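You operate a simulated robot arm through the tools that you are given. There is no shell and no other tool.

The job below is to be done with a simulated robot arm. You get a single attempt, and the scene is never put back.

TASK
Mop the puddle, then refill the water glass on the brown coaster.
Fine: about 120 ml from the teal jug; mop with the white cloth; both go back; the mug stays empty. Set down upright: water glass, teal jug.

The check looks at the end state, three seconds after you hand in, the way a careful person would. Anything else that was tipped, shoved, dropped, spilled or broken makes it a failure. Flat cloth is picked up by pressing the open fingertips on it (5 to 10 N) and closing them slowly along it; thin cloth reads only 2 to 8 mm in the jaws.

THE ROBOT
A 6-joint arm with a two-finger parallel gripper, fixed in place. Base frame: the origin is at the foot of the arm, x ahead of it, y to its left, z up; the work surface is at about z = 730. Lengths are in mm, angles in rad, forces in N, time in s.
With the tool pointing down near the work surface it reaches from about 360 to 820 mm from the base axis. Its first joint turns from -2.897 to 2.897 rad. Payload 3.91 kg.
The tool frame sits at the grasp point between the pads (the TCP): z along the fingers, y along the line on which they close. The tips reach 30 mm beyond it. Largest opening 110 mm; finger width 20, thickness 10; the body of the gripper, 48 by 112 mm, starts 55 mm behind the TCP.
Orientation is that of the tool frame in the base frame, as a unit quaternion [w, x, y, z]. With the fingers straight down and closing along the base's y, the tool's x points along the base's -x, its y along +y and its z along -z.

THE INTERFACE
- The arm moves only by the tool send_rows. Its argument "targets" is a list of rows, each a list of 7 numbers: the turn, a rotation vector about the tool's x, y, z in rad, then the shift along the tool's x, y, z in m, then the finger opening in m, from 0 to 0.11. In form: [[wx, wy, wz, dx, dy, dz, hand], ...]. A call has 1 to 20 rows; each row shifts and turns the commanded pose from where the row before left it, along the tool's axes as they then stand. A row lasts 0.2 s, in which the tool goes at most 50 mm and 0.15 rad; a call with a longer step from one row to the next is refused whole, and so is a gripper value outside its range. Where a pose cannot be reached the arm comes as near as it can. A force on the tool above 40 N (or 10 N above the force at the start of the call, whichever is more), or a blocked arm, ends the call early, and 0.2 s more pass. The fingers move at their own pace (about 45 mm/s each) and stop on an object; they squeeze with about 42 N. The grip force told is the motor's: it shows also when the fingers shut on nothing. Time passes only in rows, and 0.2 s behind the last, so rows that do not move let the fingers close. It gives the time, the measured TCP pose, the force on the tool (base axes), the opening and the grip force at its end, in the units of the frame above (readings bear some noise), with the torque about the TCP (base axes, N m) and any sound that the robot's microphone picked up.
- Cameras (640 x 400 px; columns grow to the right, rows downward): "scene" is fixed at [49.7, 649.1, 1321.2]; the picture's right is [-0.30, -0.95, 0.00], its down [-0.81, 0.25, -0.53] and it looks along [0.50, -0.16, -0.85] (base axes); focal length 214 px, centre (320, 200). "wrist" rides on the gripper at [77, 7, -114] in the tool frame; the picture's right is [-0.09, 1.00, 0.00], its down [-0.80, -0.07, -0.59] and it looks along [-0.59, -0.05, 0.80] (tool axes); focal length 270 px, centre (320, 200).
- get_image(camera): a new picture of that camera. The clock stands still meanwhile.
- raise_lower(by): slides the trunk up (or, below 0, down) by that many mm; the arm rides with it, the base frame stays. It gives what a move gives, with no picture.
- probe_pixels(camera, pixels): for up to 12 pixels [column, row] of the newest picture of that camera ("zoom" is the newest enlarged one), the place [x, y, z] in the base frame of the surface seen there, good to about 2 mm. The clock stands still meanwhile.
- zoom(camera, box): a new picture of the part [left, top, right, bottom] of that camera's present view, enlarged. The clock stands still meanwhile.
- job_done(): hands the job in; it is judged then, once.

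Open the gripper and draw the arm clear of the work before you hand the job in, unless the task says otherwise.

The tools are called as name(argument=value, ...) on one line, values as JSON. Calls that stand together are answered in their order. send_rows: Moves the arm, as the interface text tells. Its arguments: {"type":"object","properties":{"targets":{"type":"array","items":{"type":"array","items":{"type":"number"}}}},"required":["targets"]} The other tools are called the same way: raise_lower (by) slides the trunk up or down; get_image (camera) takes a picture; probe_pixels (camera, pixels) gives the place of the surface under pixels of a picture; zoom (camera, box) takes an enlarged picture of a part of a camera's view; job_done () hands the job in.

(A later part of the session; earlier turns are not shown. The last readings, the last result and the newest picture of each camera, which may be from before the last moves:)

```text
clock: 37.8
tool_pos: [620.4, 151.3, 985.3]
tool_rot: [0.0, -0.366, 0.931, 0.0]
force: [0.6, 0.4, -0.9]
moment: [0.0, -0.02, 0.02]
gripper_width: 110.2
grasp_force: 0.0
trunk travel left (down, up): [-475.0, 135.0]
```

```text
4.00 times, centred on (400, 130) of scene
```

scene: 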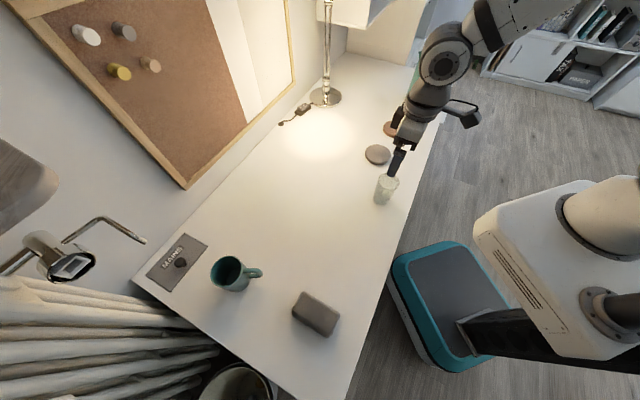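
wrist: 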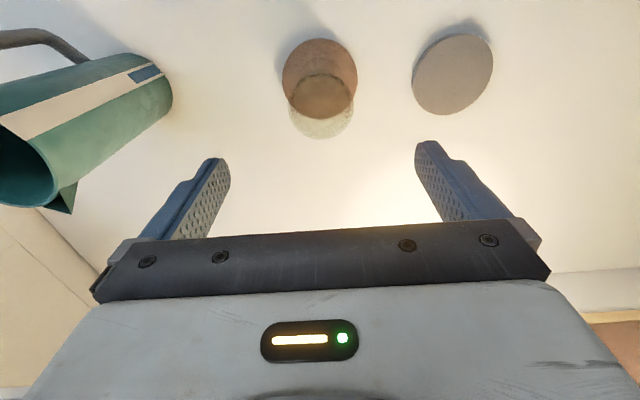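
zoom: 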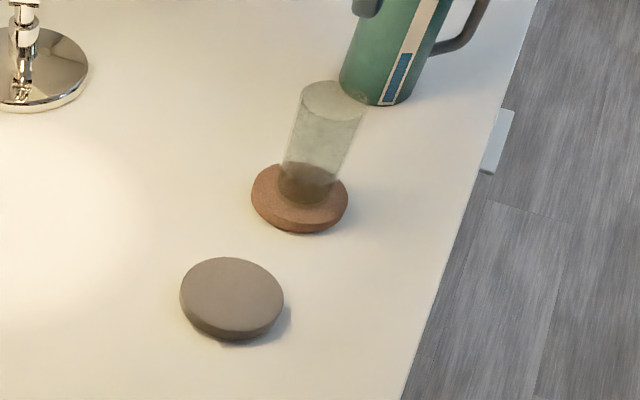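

The glass stands upright on the brown coaster. Now I study the jug in the wrist view (left side, spout at (65,205)).

zoom(camera="wrist", box=[0, 20, 190, 220])

probe_pixels(camera="wrist", pixels=[[71, 211], [45, 203], [52, 165], [25, 140], [132, 72], [160, 72], [172, 100], [85, 58], [40, 40], [70, 50], [5, 45], [60, 120]])

zoom(camera="wrist", box=[270, 20, 370, 150])

```text
2.00 times, centred on (95, 120) of wrist
```

zoom: 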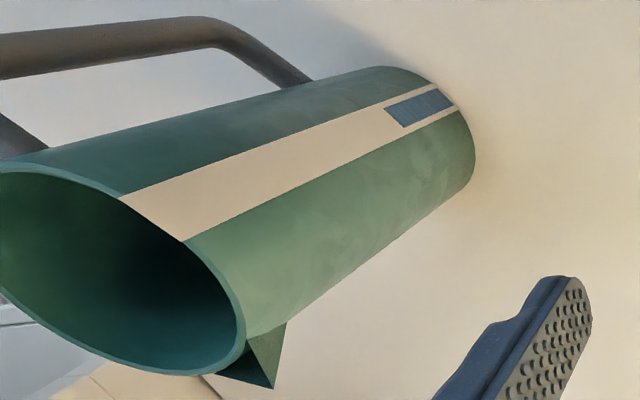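

```text
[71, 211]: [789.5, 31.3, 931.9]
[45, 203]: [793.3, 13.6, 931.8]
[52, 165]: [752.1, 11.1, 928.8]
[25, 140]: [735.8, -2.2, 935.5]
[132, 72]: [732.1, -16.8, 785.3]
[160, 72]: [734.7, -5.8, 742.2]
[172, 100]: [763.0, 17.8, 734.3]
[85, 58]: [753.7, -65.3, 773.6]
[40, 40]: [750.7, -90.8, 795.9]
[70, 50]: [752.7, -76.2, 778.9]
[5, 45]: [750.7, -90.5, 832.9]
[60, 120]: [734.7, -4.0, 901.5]
```

```text
3.08 times, centred on (320, 85) of wrist
```

zoom: 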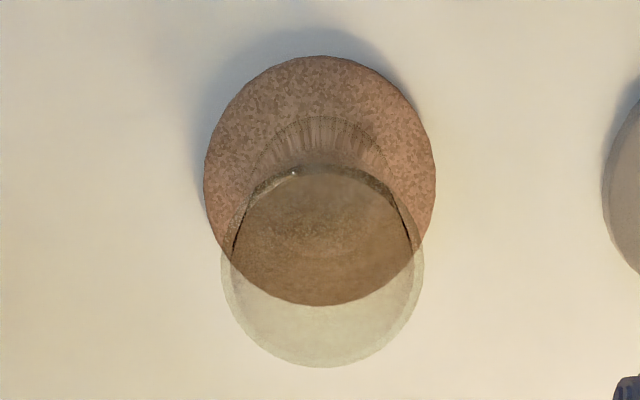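

The spout points along about (0.30,0.95) with tip (790,31,932), the handle opposite, jug axis ≈(771,-20), radius ≈38.5. I'll move beside it high up, turn the tool to yaw −17.5°, then pitch it horizontal pointing at the jug perpendicular to the spout line.

send_rows(targets=[[0, 0, 0, 0.0269, -0.0325, -0.005, 0.11], [0, 0, 0, 0.0269, -0.0325, -0.005, 0.11], [0, 0, 0, 0.0269, -0.0325, -0.005, 0.11], [0, 0, 0.1319, 0, 0, 0, 0.11], [0, 0, 0.1319, 0, 0, 0, 0.11], [0, 0, 0.1319, 0, 0, 0, 0.11], [0, 0, 0.1319, 0, 0, 0, 0.11], [0, 0, 0.1319, 0, 0, 0, 0.11], [0, 0, 0.1319, 0, 0, 0, 0.11], [0, 0, 0.1319, 0, 0, 0, 0.11], [0, 0, 0.1319, 0, 0, 0, 0.11], [0, 0, 0, 0, 0, 0, 0.11]])

send_rows(targets=[[0, -0.1428, 0, 0, 0, 0, 0.11], [0, -0.1428, 0, 0, 0, 0, 0.11], [0, -0.1428, 0, 0, 0, 0, 0.11], [0, -0.1428, 0, 0, 0, 0, 0.11], [0, -0.1428, 0, 0, 0, 0, 0.11], [0, -0.1428, 0, 0, 0, 0, 0.11], [0, -0.1428, 0, 0, 0, 0, 0.11], [0, -0.1428, 0, 0, 0, 0, 0.11], [0, -0.1428, 0, 0, 0, 0, 0.11], [0, -0.1428, 0, 0, 0, 0, 0.11], [0, -0.1428, 0, 0, 0, 0, 0.11], [0, 0, 0, 0, 0, 0, 0.11]])

get_image(camera="wrist")

get_image(camera="scene")

```text
clock: 40.4
tool_pos: [625.9, 25.9, 997.7]
tool_rot: [0.0, 0.153, 0.988, 0.0]
force: [0.5, -0.7, 0.1]
moment: [-0.01, 0.01, -0.04]
gripper_width: 110.0
grasp_force: 0.1
trunk travel left (down, up): [-475.0, 135.0]
```

```text
clock: 43.0
tool_pos: [628.4, 27.8, 1001.8]
tool_rot: [0.698, 0.106, 0.7, -0.112]
force: [0.1, 0.9, -0.9]
moment: [-0.01, 0.0, -0.02]
gripper_width: 109.9
grasp_force: 0.1
out of reach, approached as far as the arm can: row 11
trunk travel left (down, up): [-475.0, 135.0]
```

```text
taken
```

wrist: 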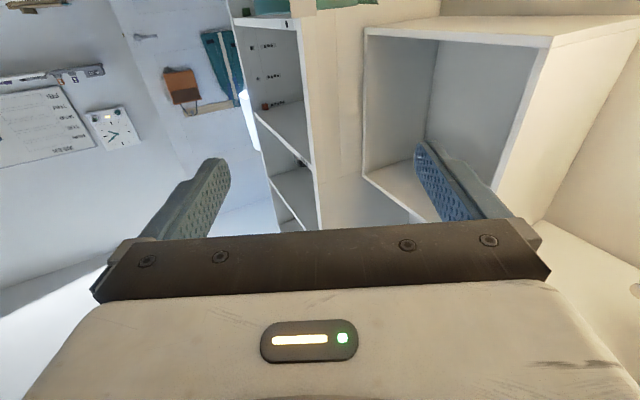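

```text
taken
```

scene: 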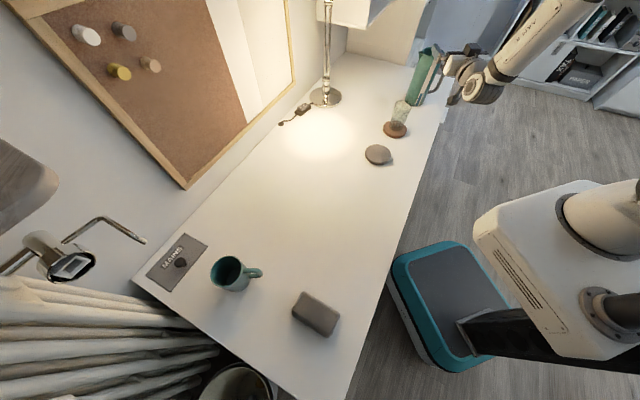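

Tool is horizontal within half a degree but at a joint limit; lowering the trunk should ease that. First I probe the robot body and the teal object beside it to make sure the trunk can go down.

probe_pixels(camera="scene", pixels=[[500, 230], [560, 280], [600, 220], [480, 240], [440, 300], [400, 280], [470, 300], [500, 340], [560, 340], [620, 310], [470, 90], [540, 40]])

zoom(camera="scene", box=[380, 160, 640, 400])

zoom(camera="scene", box=[370, 20, 500, 150])

```text
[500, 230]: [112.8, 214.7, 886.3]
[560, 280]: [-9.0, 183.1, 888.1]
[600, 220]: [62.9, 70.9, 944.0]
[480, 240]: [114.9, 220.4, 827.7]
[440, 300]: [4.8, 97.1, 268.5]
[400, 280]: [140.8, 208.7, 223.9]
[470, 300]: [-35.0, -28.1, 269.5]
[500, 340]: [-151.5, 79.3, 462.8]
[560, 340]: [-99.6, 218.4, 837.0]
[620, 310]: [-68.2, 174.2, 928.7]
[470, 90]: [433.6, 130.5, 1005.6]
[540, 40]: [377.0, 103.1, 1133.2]
```

```text
1.67 times, centred on (510, 280) of scene
```

zoom: 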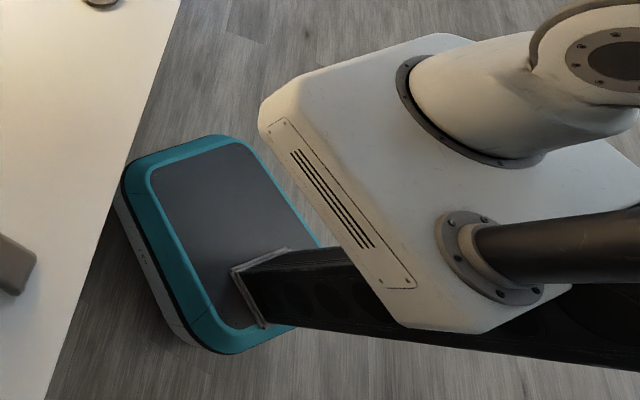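

```text
3.08 times, centred on (435, 85) of scene
```

zoom: 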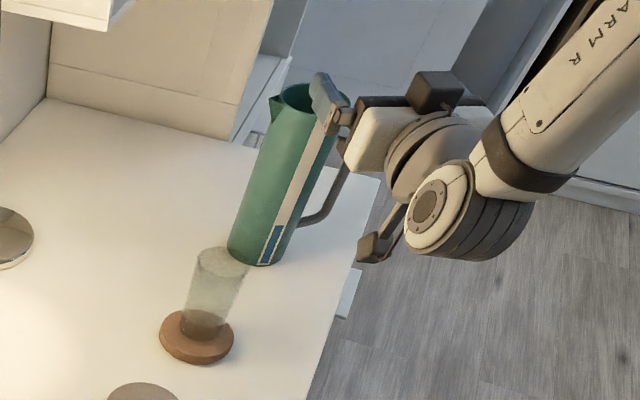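

The carriage top is at z 888 and clears the desk edge horizontally, so the trunk can be lowered. I first raise the hand 90 mm by arm (relaxing the wrist) and shift slightly away from the glass.

send_rows(targets=[[0, 0, 0, -0.045, -0.01, 0, 0.094], [0, 0, 0, -0.045, -0.005, 0, 0.094], [0, 0, 0, 0, 0, 0, 0.094], [0, 0, 0, 0, 0, 0, 0.094]])

raise_lower(by=-120)

get_image(camera="scene")

get_image(camera="wrist")

```text
clock: 44.0
tool_pos: [624.4, 13.8, 1093.5]
tool_rot: [0.699, 0.107, 0.699, -0.107]
force: [-0.5, -0.8, -1.0]
moment: [-0.02, -0.01, 0.01]
gripper_width: 94.2
grasp_force: 0.0
trunk travel left (down, up): [-475.0, 135.0]
```

```text
clock: 45.5
tool_pos: [622.8, 13.6, 973.6]
tool_rot: [0.699, 0.107, 0.699, -0.107]
force: [-0.7, 0.1, -0.2]
moment: [0.02, -0.01, -0.03]
gripper_width: 93.9
grasp_force: 0.1
trunk travel left (down, up): [-355.0, 255.0]
```

```text
taken
```

scene: 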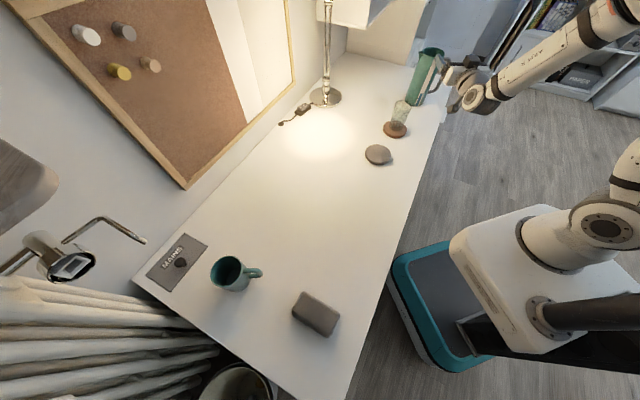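

```text
taken
```

wrist: 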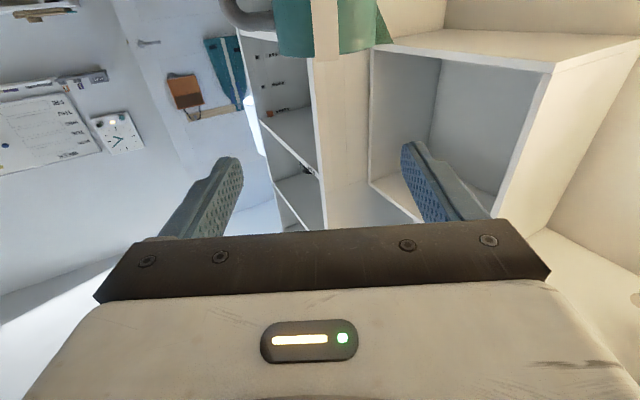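

Orientation is now exact and all is clear. I lower the trunk a further 128 mm to bring the hand level with the middle of the handle loop.

raise_lower(by=-128)

get_image(camera="wrist")

zoom(camera="scene", box=[370, 20, 500, 150])

```text
clock: 47.1
tool_pos: [623.7, 13.5, 846.9]
tool_rot: [0.699, 0.107, 0.699, -0.107]
force: [0.1, -0.1, -0.3]
moment: [0.01, -0.01, 0.01]
gripper_width: 94.1
grasp_force: 0.0
trunk travel left (down, up): [-227.0, 383.0]
```

```text
taken
```

wrist: 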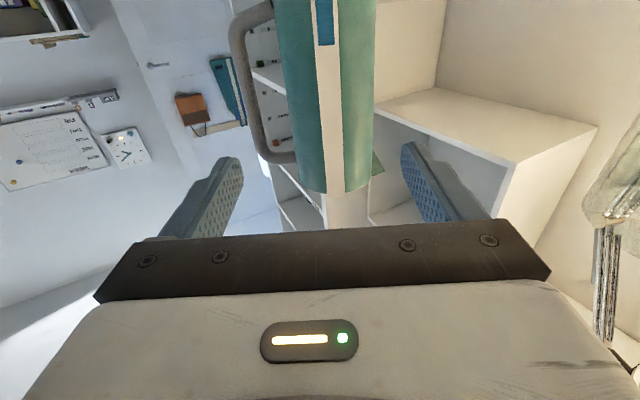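

```text
3.08 times, centred on (435, 85) of scene
```

zoom: 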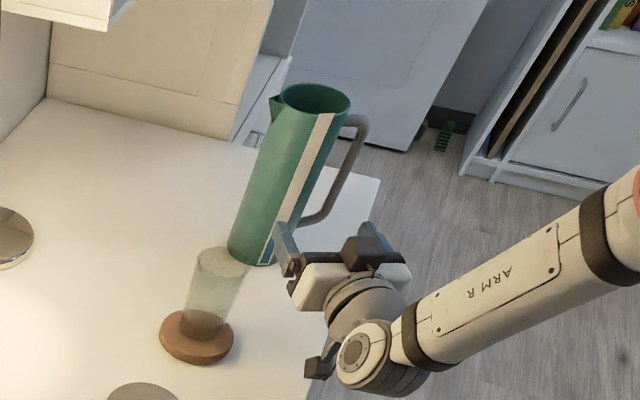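

Very clear view: jug spans cols 285–373, handle loop 230–295 on the left, spout at right (380,165). I probe for alignment.

zoom(camera="wrist", box=[200, 0, 440, 200])

probe_pixels(camera="wrist", pixels=[[283, 60], [330, 60], [374, 60], [290, 120], [330, 120], [373, 120], [238, 50], [246, 90], [256, 130], [290, 157], [265, 10], [379, 168]])

```text
2.00 times, centred on (320, 100) of wrist
```

zoom: 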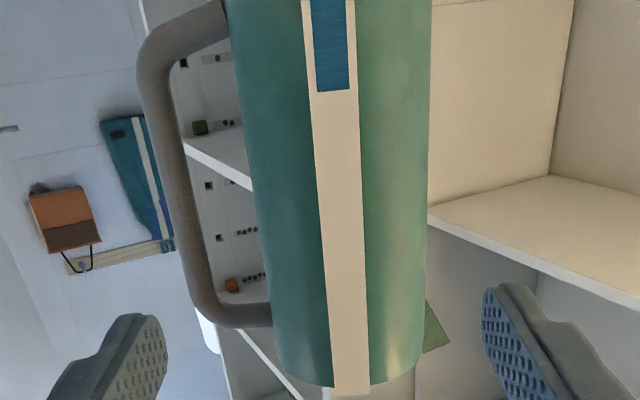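

```text
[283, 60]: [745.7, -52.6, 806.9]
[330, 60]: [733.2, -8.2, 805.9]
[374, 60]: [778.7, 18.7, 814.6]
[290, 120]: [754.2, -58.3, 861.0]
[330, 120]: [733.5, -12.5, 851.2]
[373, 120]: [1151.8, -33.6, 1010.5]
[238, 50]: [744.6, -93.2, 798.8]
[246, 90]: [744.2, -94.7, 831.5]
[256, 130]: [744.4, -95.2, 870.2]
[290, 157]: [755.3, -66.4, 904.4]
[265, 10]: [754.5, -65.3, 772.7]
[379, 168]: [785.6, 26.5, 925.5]
```

Jug axis fits (770,-20), R≈39.5; handle bar is at 79 mm on the −s side, leaving a 32 mm gap for the finger. I align sideways +12 mm and advance 100 mm, then look.

send_rows(targets=[[0, 0, 0, 0, 0.012, 0, 0.094], [0, 0, 0, 0, 0, 0.025, 0.094], [0, 0, 0, 0, 0, 0.025, 0.094], [0, 0, 0, 0, 0, 0.025, 0.094], [0, 0, 0, 0, 0, 0.02, 0.094], [0, 0, 0, 0, 0, 0, 0.094]])

get_image(camera="wrist")

zoom(camera="scene", box=[370, 20, 500, 150])

```text
clock: 48.5
tool_pos: [719.8, -2.4, 844.6]
tool_rot: [0.698, 0.107, 0.699, -0.107]
force: [0.0, 0.0, -0.5]
moment: [0.04, 0.05, 0.03]
gripper_width: 94.3
grasp_force: 0.0
trunk travel left (down, up): [-227.0, 383.0]
```

```text
taken
```

wrist: 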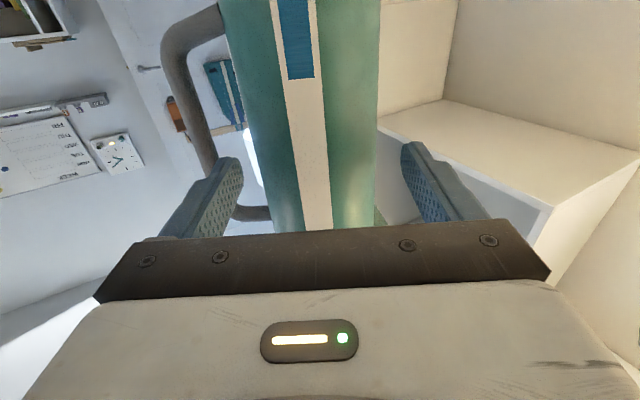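

```text
3.08 times, centred on (435, 85) of scene
```

zoom: 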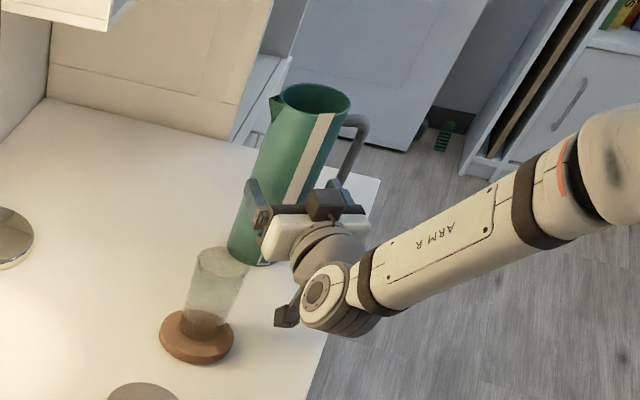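

Finger and handle line up with clearance (bar projects at col ≈203, finger outer edge ≈218). I slide the last 53 mm slowly with a 1.5 mm centring shift.

send_rows(targets=[[0, 0, 0, 0, -0.0015, 0.01, 0.094], [0, 0, 0, 0, 0, 0.012, 0.094], [0, 0, 0, 0, 0, 0.012, 0.094], [0, 0, 0, 0, 0, 0.01, 0.094], [0, 0, 0, 0, 0, 0.009, 0.094], [0, 0, 0, 0, 0, 0, 0.094]])

get_image(camera="wrist")

zoom(camera="scene", box=[370, 20, 500, 150])

```text
clock: 49.9
tool_pos: [768.9, -20.0, 844.9]
tool_rot: [0.699, 0.106, 0.699, -0.107]
force: [0.1, 0.9, -0.5]
moment: [-0.03, 0.0, 0.05]
gripper_width: 94.1
grasp_force: 0.0
trunk travel left (down, up): [-227.0, 383.0]
```

```text
taken
```

wrist: 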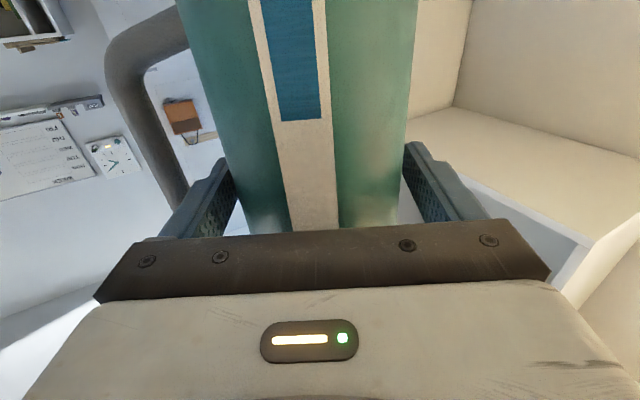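

```text
3.08 times, centred on (435, 85) of scene
```

zoom: 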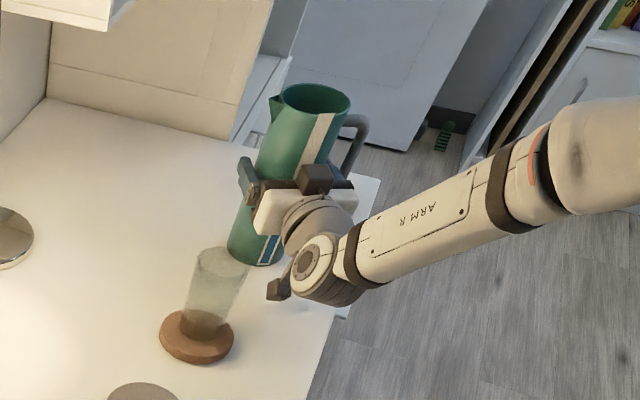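

The jug is between the fingers with the handle outside the left one. I probe the blue gauge's top edge (300,119) for a reference, then close.

probe_pixels(camera="wrist", pixels=[[300, 114], [300, 124], [285, 40], [190, 100], [415, 50]])

send_rows(targets=[[0, 0, 0, 0, 0, 0, 0.09], [0, 0, 0, 0, 0, 0, 0.085], [0, 0, 0, 0, 0, 0, 0.08], [0, 0, 0, 0, 0, 0, 0.075], [0, 0, 0, 0, 0, 0, 0.07], [0, 0, 0, 0, 0, 0, 0.065], [0, 0, 0, 0, 0, 0, 0.065]])

```text
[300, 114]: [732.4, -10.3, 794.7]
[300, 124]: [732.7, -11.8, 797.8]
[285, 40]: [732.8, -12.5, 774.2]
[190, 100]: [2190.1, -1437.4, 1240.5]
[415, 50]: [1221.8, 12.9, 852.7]
```

```text
clock: 51.5
tool_pos: [767.8, -22.1, 843.7]
tool_rot: [0.699, 0.107, 0.699, -0.107]
force: [0.7, -1.7, -0.3]
moment: [0.01, -0.1, -0.02]
gripper_width: 82.0
grasp_force: 42.1
trunk travel left (down, up): [-227.0, 383.0]
```

Gripped at 82 mm with 42 N; the gauge reads to z≈796 (about 66 mm above desk). I lift 10 mm gently and read the weight.

send_rows(targets=[[0, 0, 0, -0.003, 0, 0, 0.065], [0, 0, 0, -0.003, 0, 0, 0.065], [0, 0, 0, -0.004, 0, 0, 0.065], [0, 0, 0, 0, 0, 0, 0.065], [0, 0, 0, 0, 0, 0, 0.065]])

get_image(camera="wrist")

zoom(camera="scene", box=[370, 20, 500, 150])

```text
clock: 52.7
tool_pos: [766.1, -21.3, 854.1]
tool_rot: [0.699, 0.106, 0.7, -0.106]
force: [0.3, 0.0, -4.4]
moment: [0.04, 0.03, -0.02]
gripper_width: 82.2
grasp_force: 42.3
trunk travel left (down, up): [-227.0, 383.0]
```

```text
taken
```

wrist: 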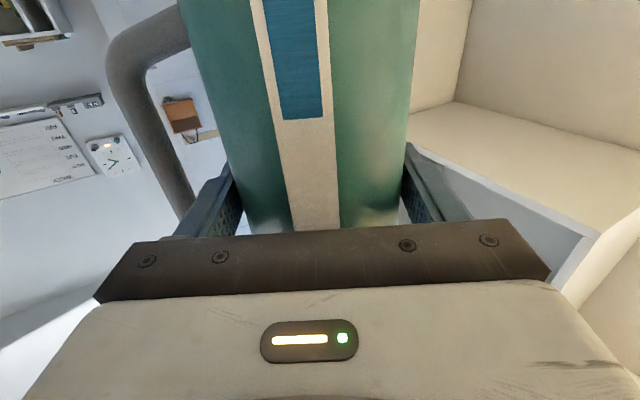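

```text
3.08 times, centred on (435, 85) of scene
```

zoom: 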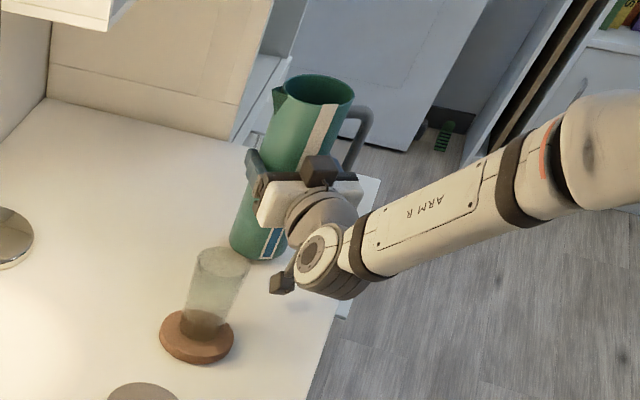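

The jug lifts cleanly (about 4 N) and its gauge edge sits at wrist row 119. I raise it 45 mm and carry it back along the tool axis to the pour spot beside the glass.

send_rows(targets=[[0, 0, 0, -0.015, 0, 0, 0.065], [0, 0, 0, -0.015, 0, 0, 0.065], [0, 0, 0, -0.0155, 0, 0, 0.065], [0, 0, 0, 0, 0.001, -0.012, 0.065], [0, 0, 0, 0, 0.002, -0.025, 0.065], [0, 0, 0, 0, 0.002, -0.025, 0.065], [0, 0, 0, 0, 0.002, -0.025, 0.065], [0, 0, 0, 0, 0.002, -0.025, 0.065], [0, 0, 0, 0, 0.002, -0.025, 0.065], [0, 0, 0, 0, 0.002, -0.025, 0.065], [0, 0, 0, 0, 0.002, -0.022, 0.065], [0, 0, 0, 0, 0, -0.01, 0.065], [0, 0, 0, 0, 0, 0, 0.065], [0, 0, 0, 0, 0, 0, 0.065]])

get_image(camera="wrist")

zoom(camera="scene", box=[350, 50, 500, 170])

```text
clock: 55.7
tool_pos: [587.0, 51.1, 901.1]
tool_rot: [0.699, 0.108, 0.699, -0.108]
force: [1.0, 0.3, -3.7]
moment: [0.05, 0.01, 0.04]
gripper_width: 81.9
grasp_force: 41.9
trunk travel left (down, up): [-227.0, 383.0]
```

```text
taken
```

wrist: 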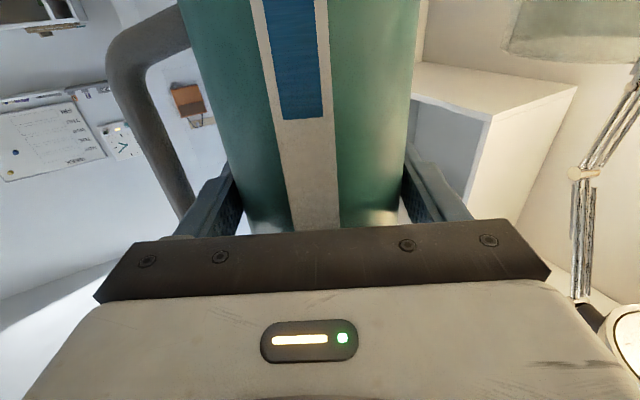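

```text
3.33 times, centred on (425, 110) of scene
```

zoom: 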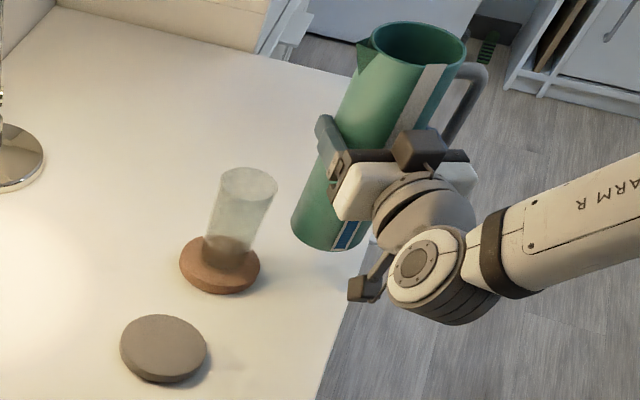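

In position: the jug stands beside the glass with the spout toward it. I check the spout tip's location and the coaster/glass position by probing.

probe_pixels(camera="zoom", pixels=[[364, 45], [368, 52], [376, 50], [185, 265], [258, 260], [220, 280], [248, 172], [222, 180], [276, 185], [235, 262]])

```text
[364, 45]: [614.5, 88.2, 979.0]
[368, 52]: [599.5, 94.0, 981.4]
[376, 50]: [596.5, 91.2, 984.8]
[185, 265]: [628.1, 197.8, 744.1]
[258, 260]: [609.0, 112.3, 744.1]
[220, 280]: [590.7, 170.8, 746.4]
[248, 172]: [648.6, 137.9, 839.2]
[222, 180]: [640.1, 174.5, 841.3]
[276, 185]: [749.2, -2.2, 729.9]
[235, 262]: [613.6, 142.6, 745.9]
```

Glass rim points confirm its centre near (620,153). I tilt the jug (negative roll about the tool axis) to about 50°, below the pouring angle, and check.

send_rows(targets=[[0, 0, -0.06, 0, 0, 0, 0.065], [0, 0, -0.1, 0, 0, 0, 0.065], [0, 0, -0.12, 0, 0, 0, 0.065], [0, 0, -0.12, 0, 0, 0, 0.065], [0, 0, -0.12, 0, 0, 0, 0.065], [0, 0, -0.12, 0, 0, 0, 0.065], [0, 0, -0.12, 0, 0, 0, 0.065], [0, 0, -0.08, 0, 0, 0, 0.065], [0, 0, -0.04, 0, 0, 0, 0.065], [0, 0, 0, 0, 0, 0, 0.065]])

zoom(camera="scene", box=[350, 50, 500, 170])

get_image(camera="wrist")

```text
clock: 57.9
tool_pos: [588.2, 53.2, 900.4]
tool_rot: [0.586, -0.202, 0.678, -0.395]
force: [-0.4, -0.1, -4.7]
moment: [0.08, 0.0, -0.01]
gripper_width: 82.2
grasp_force: 41.7
trunk travel left (down, up): [-227.0, 383.0]
```

```text
3.33 times, centred on (425, 110) of scene
```

zoom: 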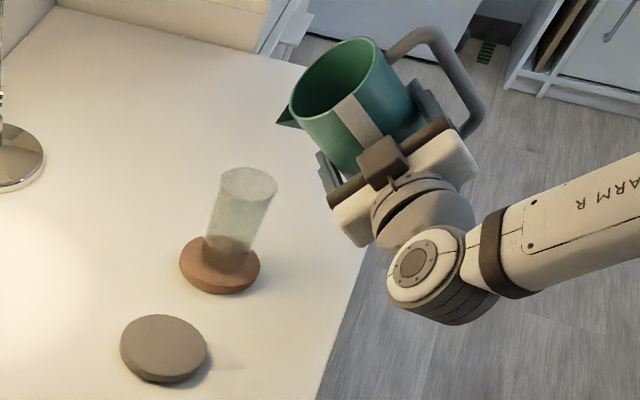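

```text
taken
```

wrist: 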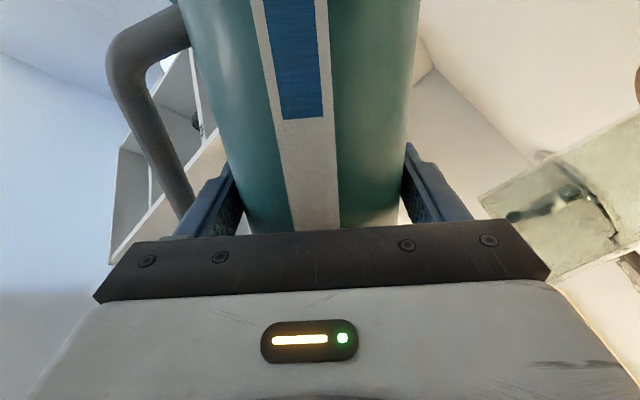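

The tilt is 50°, gauge unchanged, and the glass is visible in the wrist view at (570,210). I tilt on to about 60° and check.

send_rows(targets=[[0, 0, -0.06, 0, 0, 0, 0.065], [0, 0, -0.06, 0, 0, 0, 0.065], [0, 0, -0.05, 0, 0, 0, 0.065], [0, 0, 0, 0, 0, 0, 0.065]])

zoom(camera="scene", box=[350, 50, 500, 170])

get_image(camera="wrist")

```text
clock: 58.9
tool_pos: [587.5, 52.5, 900.2]
tool_rot: [0.551, -0.257, 0.659, -0.443]
force: [-0.5, -0.1, -4.9]
moment: [0.12, 0.01, 0.01]
gripper_width: 81.9
grasp_force: 42.4
trunk travel left (down, up): [-227.0, 383.0]
```

```text
3.33 times, centred on (425, 110) of scene
```

zoom: 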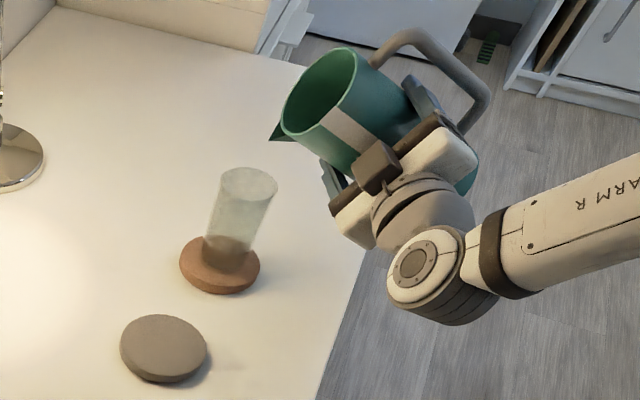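

```text
taken
```

wrist: 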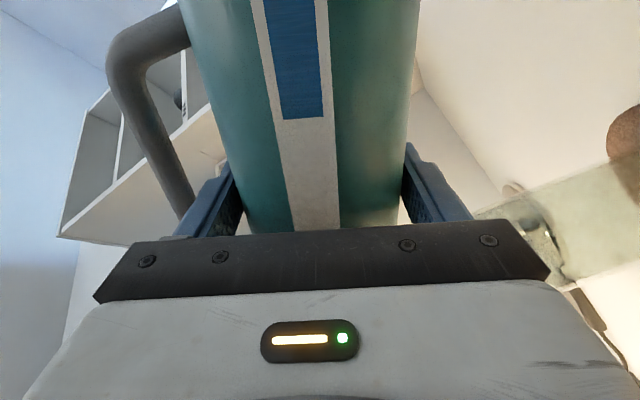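

Still nothing poured at 60°. I verify the spout tip's position over the glass before going on.

probe_pixels(camera="scene", pixels=[[410, 92], [411, 91], [412, 91], [413, 92]])

zoom(camera="scene", box=[390, 60, 450, 130])

probe_pixels(camera="zoom", pixels=[[225, 185], [230, 182], [240, 180], [250, 175]])

```text
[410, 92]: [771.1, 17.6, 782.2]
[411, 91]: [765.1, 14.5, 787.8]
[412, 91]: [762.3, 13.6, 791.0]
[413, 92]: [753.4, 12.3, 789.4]
```

```text
5.71 times, centred on (420, 95) of scene
```

zoom: 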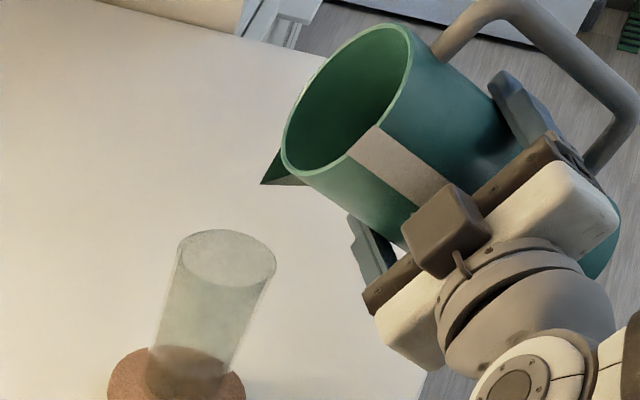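

```text
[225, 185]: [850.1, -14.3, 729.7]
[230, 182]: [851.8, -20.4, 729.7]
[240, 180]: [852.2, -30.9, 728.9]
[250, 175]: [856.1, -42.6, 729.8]
```

The spout tip is at zoom (266,182); I probe right on it.

probe_pixels(camera="zoom", pixels=[[266, 182], [269, 182], [273, 180], [280, 175], [280, 183], [285, 170], [227, 230], [227, 285], [179, 250], [275, 265]])

```text
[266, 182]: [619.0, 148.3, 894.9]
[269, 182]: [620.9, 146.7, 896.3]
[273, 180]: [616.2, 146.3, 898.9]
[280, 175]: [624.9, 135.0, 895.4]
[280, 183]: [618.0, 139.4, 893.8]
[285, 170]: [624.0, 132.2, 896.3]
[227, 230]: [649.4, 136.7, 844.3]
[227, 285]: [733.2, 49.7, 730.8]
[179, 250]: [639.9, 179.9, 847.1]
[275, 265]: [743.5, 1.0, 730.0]
```

The tip is at (619,148,895), directly over the glass. I tilt 5° more and check the gauge.

send_rows(targets=[[0, 0, -0.03, 0, 0, 0, 0.065], [0, 0, -0.03, 0, 0, 0, 0.065], [0, 0, -0.03, 0, 0, 0, 0.065], [0, 0, 0, 0, 0, 0, 0.065]])

get_image(camera="wrist")

zoom(camera="scene", box=[390, 60, 450, 130])

```text
clock: 59.9
tool_pos: [587.6, 52.5, 900.8]
tool_rot: [0.531, -0.287, 0.646, -0.467]
force: [0.0, -0.2, -3.3]
moment: [0.12, 0.03, -0.01]
gripper_width: 82.4
grasp_force: 42.1
trunk travel left (down, up): [-227.0, 383.0]
```

```text
taken
```

wrist: 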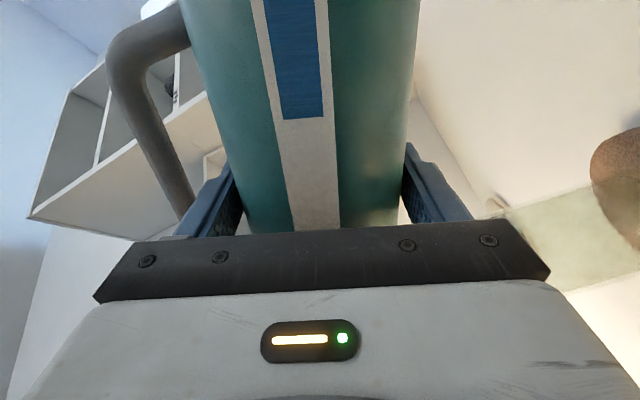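

```text
5.71 times, centred on (420, 95) of scene
```

zoom: 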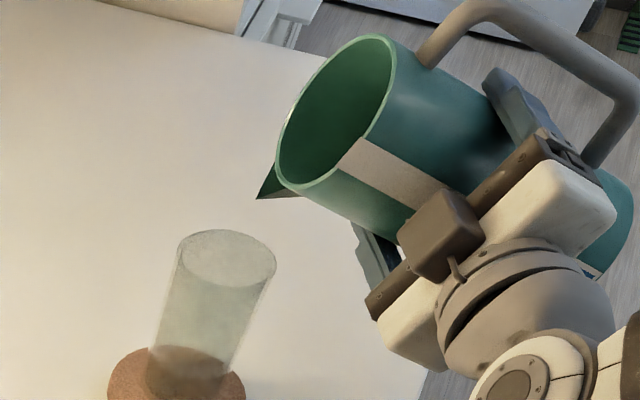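

No flow yet at 65°. I tilt a further 3.5° and check again.

send_rows(targets=[[0, 0, -0.03, 0, 0, 0, 0.065], [0, 0, -0.03, 0, 0, 0, 0.065], [0, 0, 0, 0, 0, 0, 0.065]])

zoom(camera="wrist", box=[180, 0, 440, 180])

zoom(camera="scene", box=[390, 60, 450, 130])

```text
clock: 60.7
tool_pos: [586.5, 52.1, 900.6]
tool_rot: [0.516, -0.306, 0.638, -0.483]
force: [-0.6, 0.1, -3.7]
moment: [0.1, -0.02, 0.01]
gripper_width: 82.1
grasp_force: 42.0
trunk travel left (down, up): [-227.0, 383.0]
```

```text
2.22 times, centred on (310, 90) of wrist
```

zoom: 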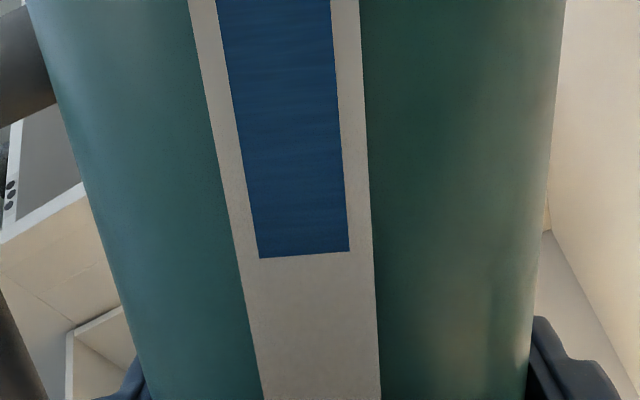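

```text
5.71 times, centred on (420, 95) of scene
```

zoom: 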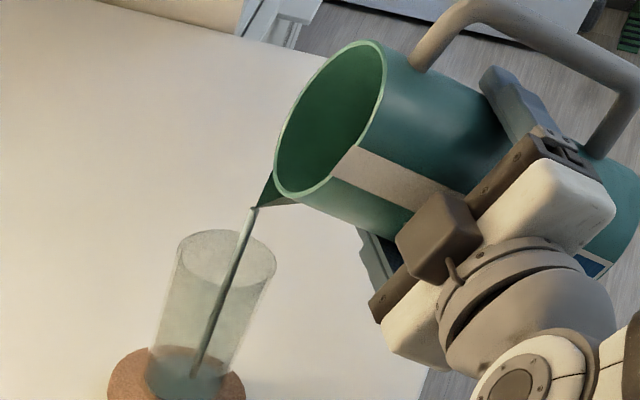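

Water is now flowing in a thin stream into the glass at about 68.7°; the gauge edge has moved from row 118.5 to about 115. I hold for a moment and check the rate.

send_rows(targets=[[0, 0, 0, 0, 0, 0, 0.065], [0, 0, 0, 0, 0, 0, 0.065]])

zoom(camera="wrist", box=[180, 0, 440, 180])

zoom(camera="scene", box=[390, 60, 450, 130])

```text
clock: 61.3
tool_pos: [586.3, 51.1, 900.0]
tool_rot: [0.516, -0.307, 0.637, -0.484]
force: [-0.7, 0.3, -3.5]
moment: [0.13, -0.01, 0.0]
gripper_width: 82.3
grasp_force: 42.3
trunk travel left (down, up): [-227.0, 383.0]
```

```text
2.22 times, centred on (310, 90) of wrist
```

zoom: 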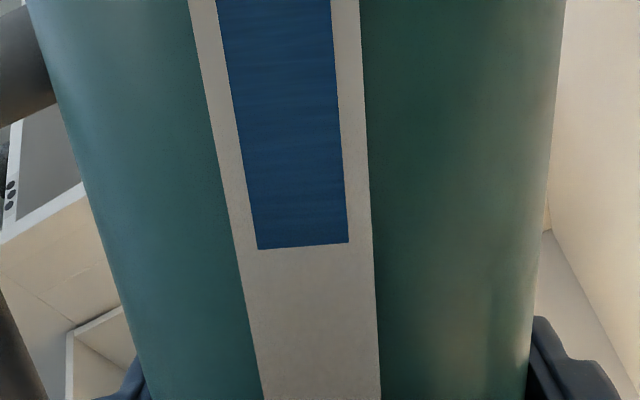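

```text
5.71 times, centred on (420, 95) of scene
```

zoom: 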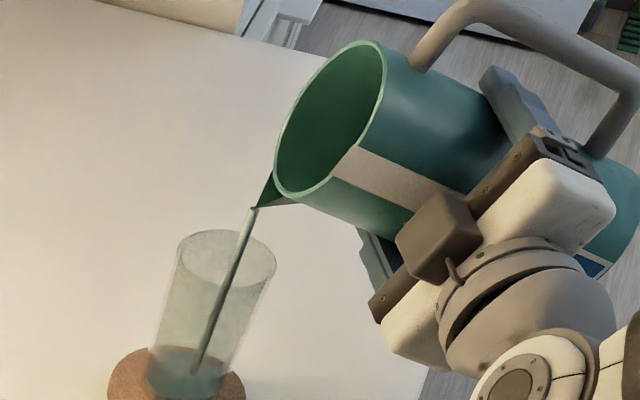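

The stream lands in the glass, gauge dropping about 1.7 mm/s. I keep holding for about 2 s and recheck.

send_rows(targets=[[0, 0, 0, 0, 0, 0, 0.065], [0, 0, 0, 0, 0, 0, 0.065], [0, 0, 0, 0, 0, 0, 0.065], [0, 0, 0, 0, 0, 0, 0.065], [0, 0, 0, 0, 0, 0, 0.065], [0, 0, 0, 0, 0, 0, 0.065], [0, 0, 0, 0, 0, 0, 0.065], [0, 0, 0, 0, 0, 0, 0.065]])

zoom(camera="wrist", box=[180, 0, 440, 180])

zoom(camera="scene", box=[390, 60, 450, 130])

```text
clock: 63.1
tool_pos: [586.8, 52.8, 900.1]
tool_rot: [0.516, -0.306, 0.637, -0.484]
force: [0.1, -0.6, -3.4]
moment: [0.09, -0.01, -0.02]
gripper_width: 82.5
grasp_force: 42.0
trunk travel left (down, up): [-227.0, 383.0]
```

```text
2.22 times, centred on (310, 90) of wrist
```

zoom: 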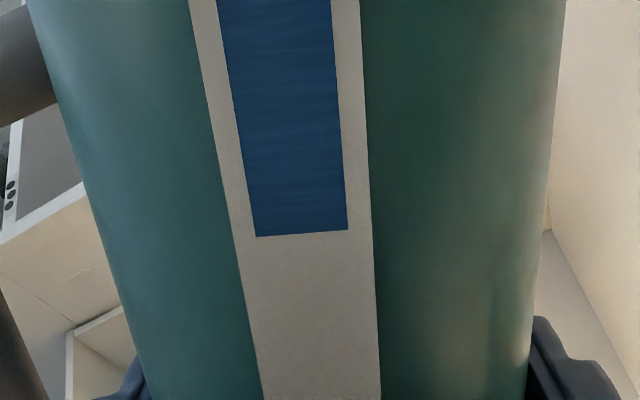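

```text
5.71 times, centred on (420, 95) of scene
```

zoom: 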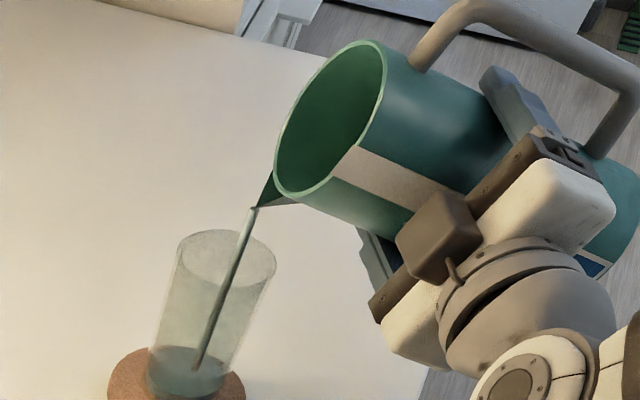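

Flow is slowing at this tilt (about 18 ml poured so far; gauge zoom row 233). I tilt 1.7° more and hold 1.6 s.

send_rows(targets=[[0, 0, -0.015, 0, 0, 0, 0.065], [0, 0, -0.015, 0, 0, 0, 0.065], [0, 0, 0, 0, 0, 0, 0.065], [0, 0, 0, 0, 0, 0, 0.065], [0, 0, 0, 0, 0, 0, 0.065], [0, 0, 0, 0, 0, 0, 0.065], [0, 0, 0, 0, 0, 0, 0.065]])

zoom(camera="wrist", box=[180, 0, 440, 180])

zoom(camera="scene", box=[390, 60, 450, 130])

```text
clock: 64.7
tool_pos: [587.4, 51.0, 900.5]
tool_rot: [0.508, -0.314, 0.634, -0.491]
force: [-0.7, -0.8, -4.4]
moment: [0.1, -0.03, 0.02]
gripper_width: 81.9
grasp_force: 41.3
trunk travel left (down, up): [-227.0, 383.0]
```

```text
2.22 times, centred on (310, 90) of wrist
```

zoom: 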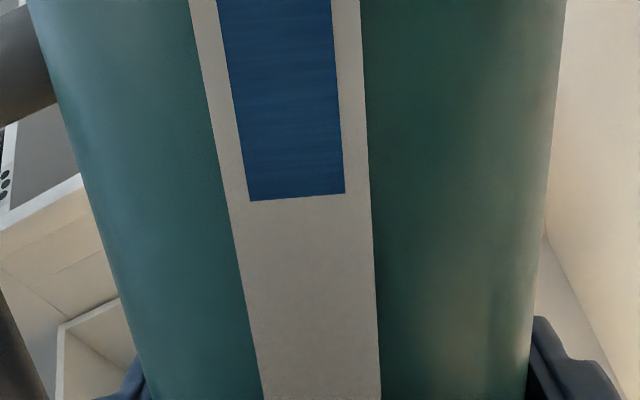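

```text
5.71 times, centred on (420, 95) of scene
```

zoom: 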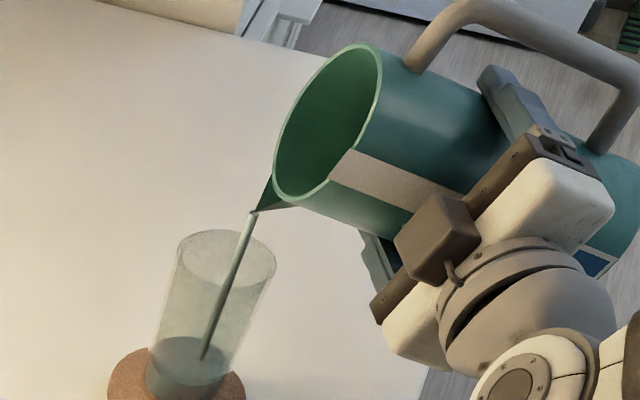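

About 39 ml poured (gauge zoom row 197). I repeat the same step: 1.7° more, hold.

send_rows(targets=[[0, 0, -0.015, 0, 0, 0, 0.065], [0, 0, -0.015, 0, 0, 0, 0.065], [0, 0, 0, 0, 0, 0, 0.065], [0, 0, 0, 0, 0, 0, 0.065], [0, 0, 0, 0, 0, 0, 0.065], [0, 0, 0, 0, 0, 0, 0.065], [0, 0, 0, 0, 0, 0, 0.065]])

zoom(camera="wrist", box=[180, 0, 440, 180])

zoom(camera="scene", box=[390, 60, 450, 130])

```text
clock: 66.3
tool_pos: [588.3, 52.0, 900.7]
tool_rot: [0.501, -0.325, 0.629, -0.499]
force: [-0.4, 0.0, -3.6]
moment: [0.09, 0.02, 0.0]
gripper_width: 82.4
grasp_force: 41.8
trunk travel left (down, up): [-227.0, 383.0]
```

```text
2.22 times, centred on (310, 90) of wrist
```

zoom: 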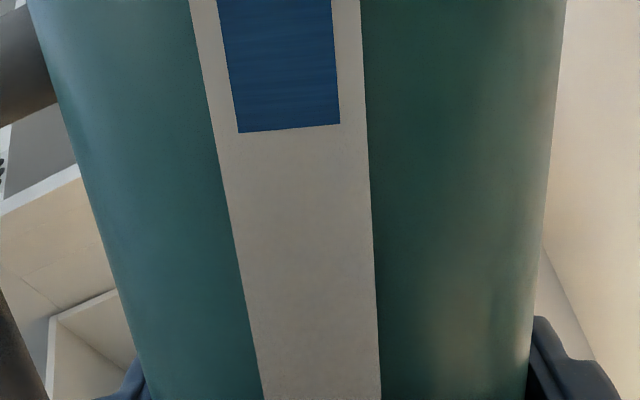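

```text
5.71 times, centred on (420, 95) of scene
```

zoom: 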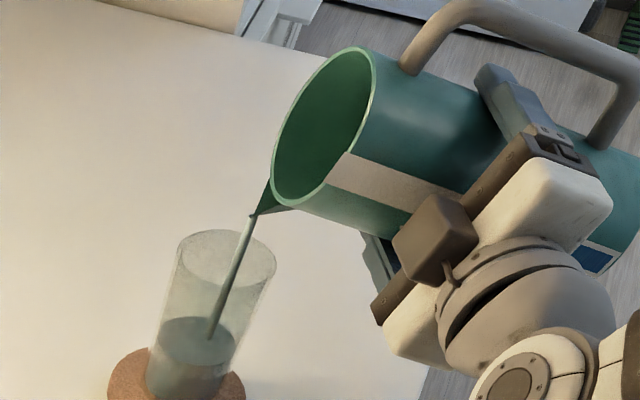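

About 79 ml poured (gauge zoom row 128; target about row 58). I hold only 0.4 s and recheck.

send_rows(targets=[[0, 0, 0, 0, 0, 0, 0.065]])

zoom(camera="wrist", box=[180, 0, 440, 180])

zoom(camera="scene", box=[390, 60, 450, 130])

```text
clock: 66.7
tool_pos: [588.5, 51.7, 901.4]
tool_rot: [0.501, -0.325, 0.628, -0.499]
force: [0.2, 0.4, -3.3]
moment: [0.07, 0.02, 0.0]
gripper_width: 81.9
grasp_force: 42.1
trunk travel left (down, up): [-227.0, 383.0]
```

```text
2.22 times, centred on (310, 90) of wrist
```

zoom: 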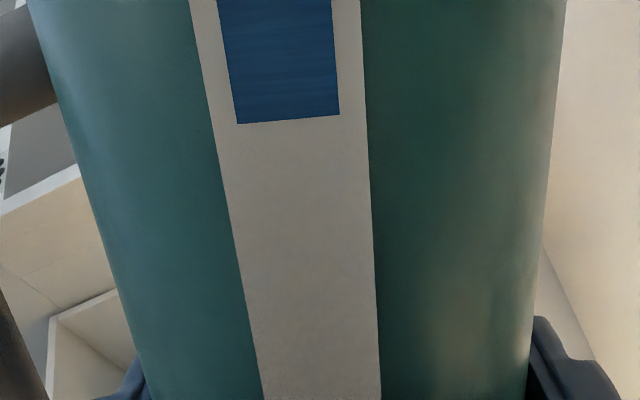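

```text
5.71 times, centred on (420, 95) of scene
```

zoom: 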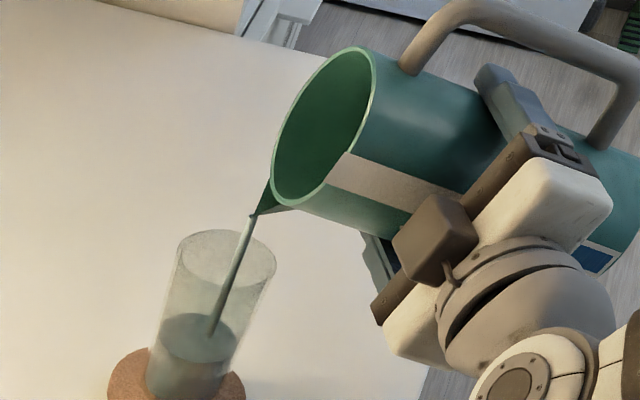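

Rate is now about 13 ml/s, total ≈84 ml. I hold 1 s more and recheck.

send_rows(targets=[[0, 0, 0, 0, 0, 0, 0.065], [0, 0, 0, 0, 0, 0, 0.065], [0, 0, 0, 0, 0, 0, 0.065], [0, 0, 0, 0, 0, 0, 0.065]])

zoom(camera="wrist", box=[180, 0, 440, 180])

zoom(camera="scene", box=[390, 60, 450, 130])

```text
clock: 67.7
tool_pos: [586.6, 51.8, 900.1]
tool_rot: [0.501, -0.325, 0.628, -0.498]
force: [0.2, -0.6, -4.0]
moment: [0.09, 0.02, 0.01]
gripper_width: 81.9
grasp_force: 42.1
trunk travel left (down, up): [-227.0, 383.0]
```

```text
2.22 times, centred on (310, 90) of wrist
```

zoom: 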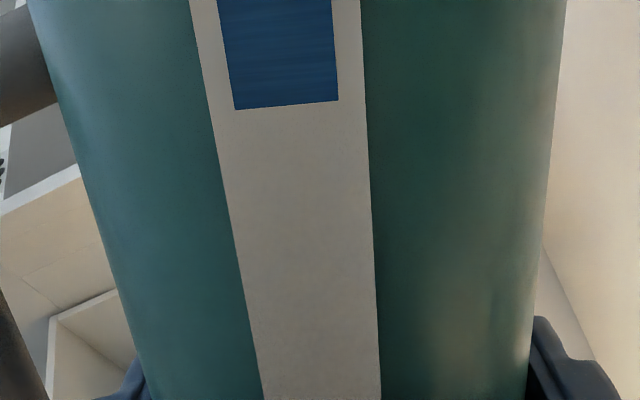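

```text
5.71 times, centred on (420, 95) of scene
```

zoom: 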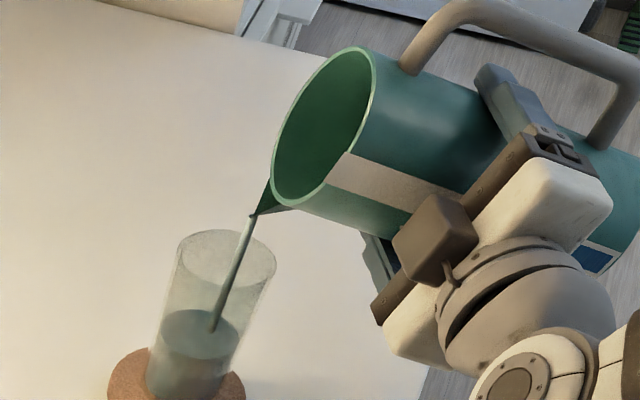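

About 92 ml by my gauge estimate. I calibrate by probing the present gauge edge against its starting place on the jug wall.

get_image(camera="wrist")

probe_pixels(camera="wrist", pixels=[[294, 47], [300, 118], [297, 85], [290, 20], [288, 4]])

```text
taken
```

wrist: 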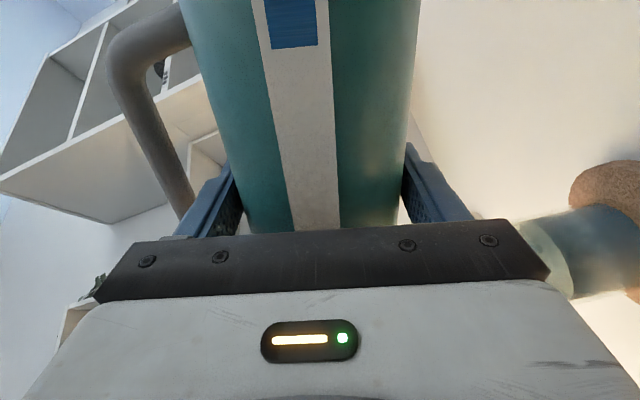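

```text
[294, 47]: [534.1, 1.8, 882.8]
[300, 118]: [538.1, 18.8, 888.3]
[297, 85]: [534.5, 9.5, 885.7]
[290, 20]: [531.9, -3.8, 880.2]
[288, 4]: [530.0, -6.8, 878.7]
```

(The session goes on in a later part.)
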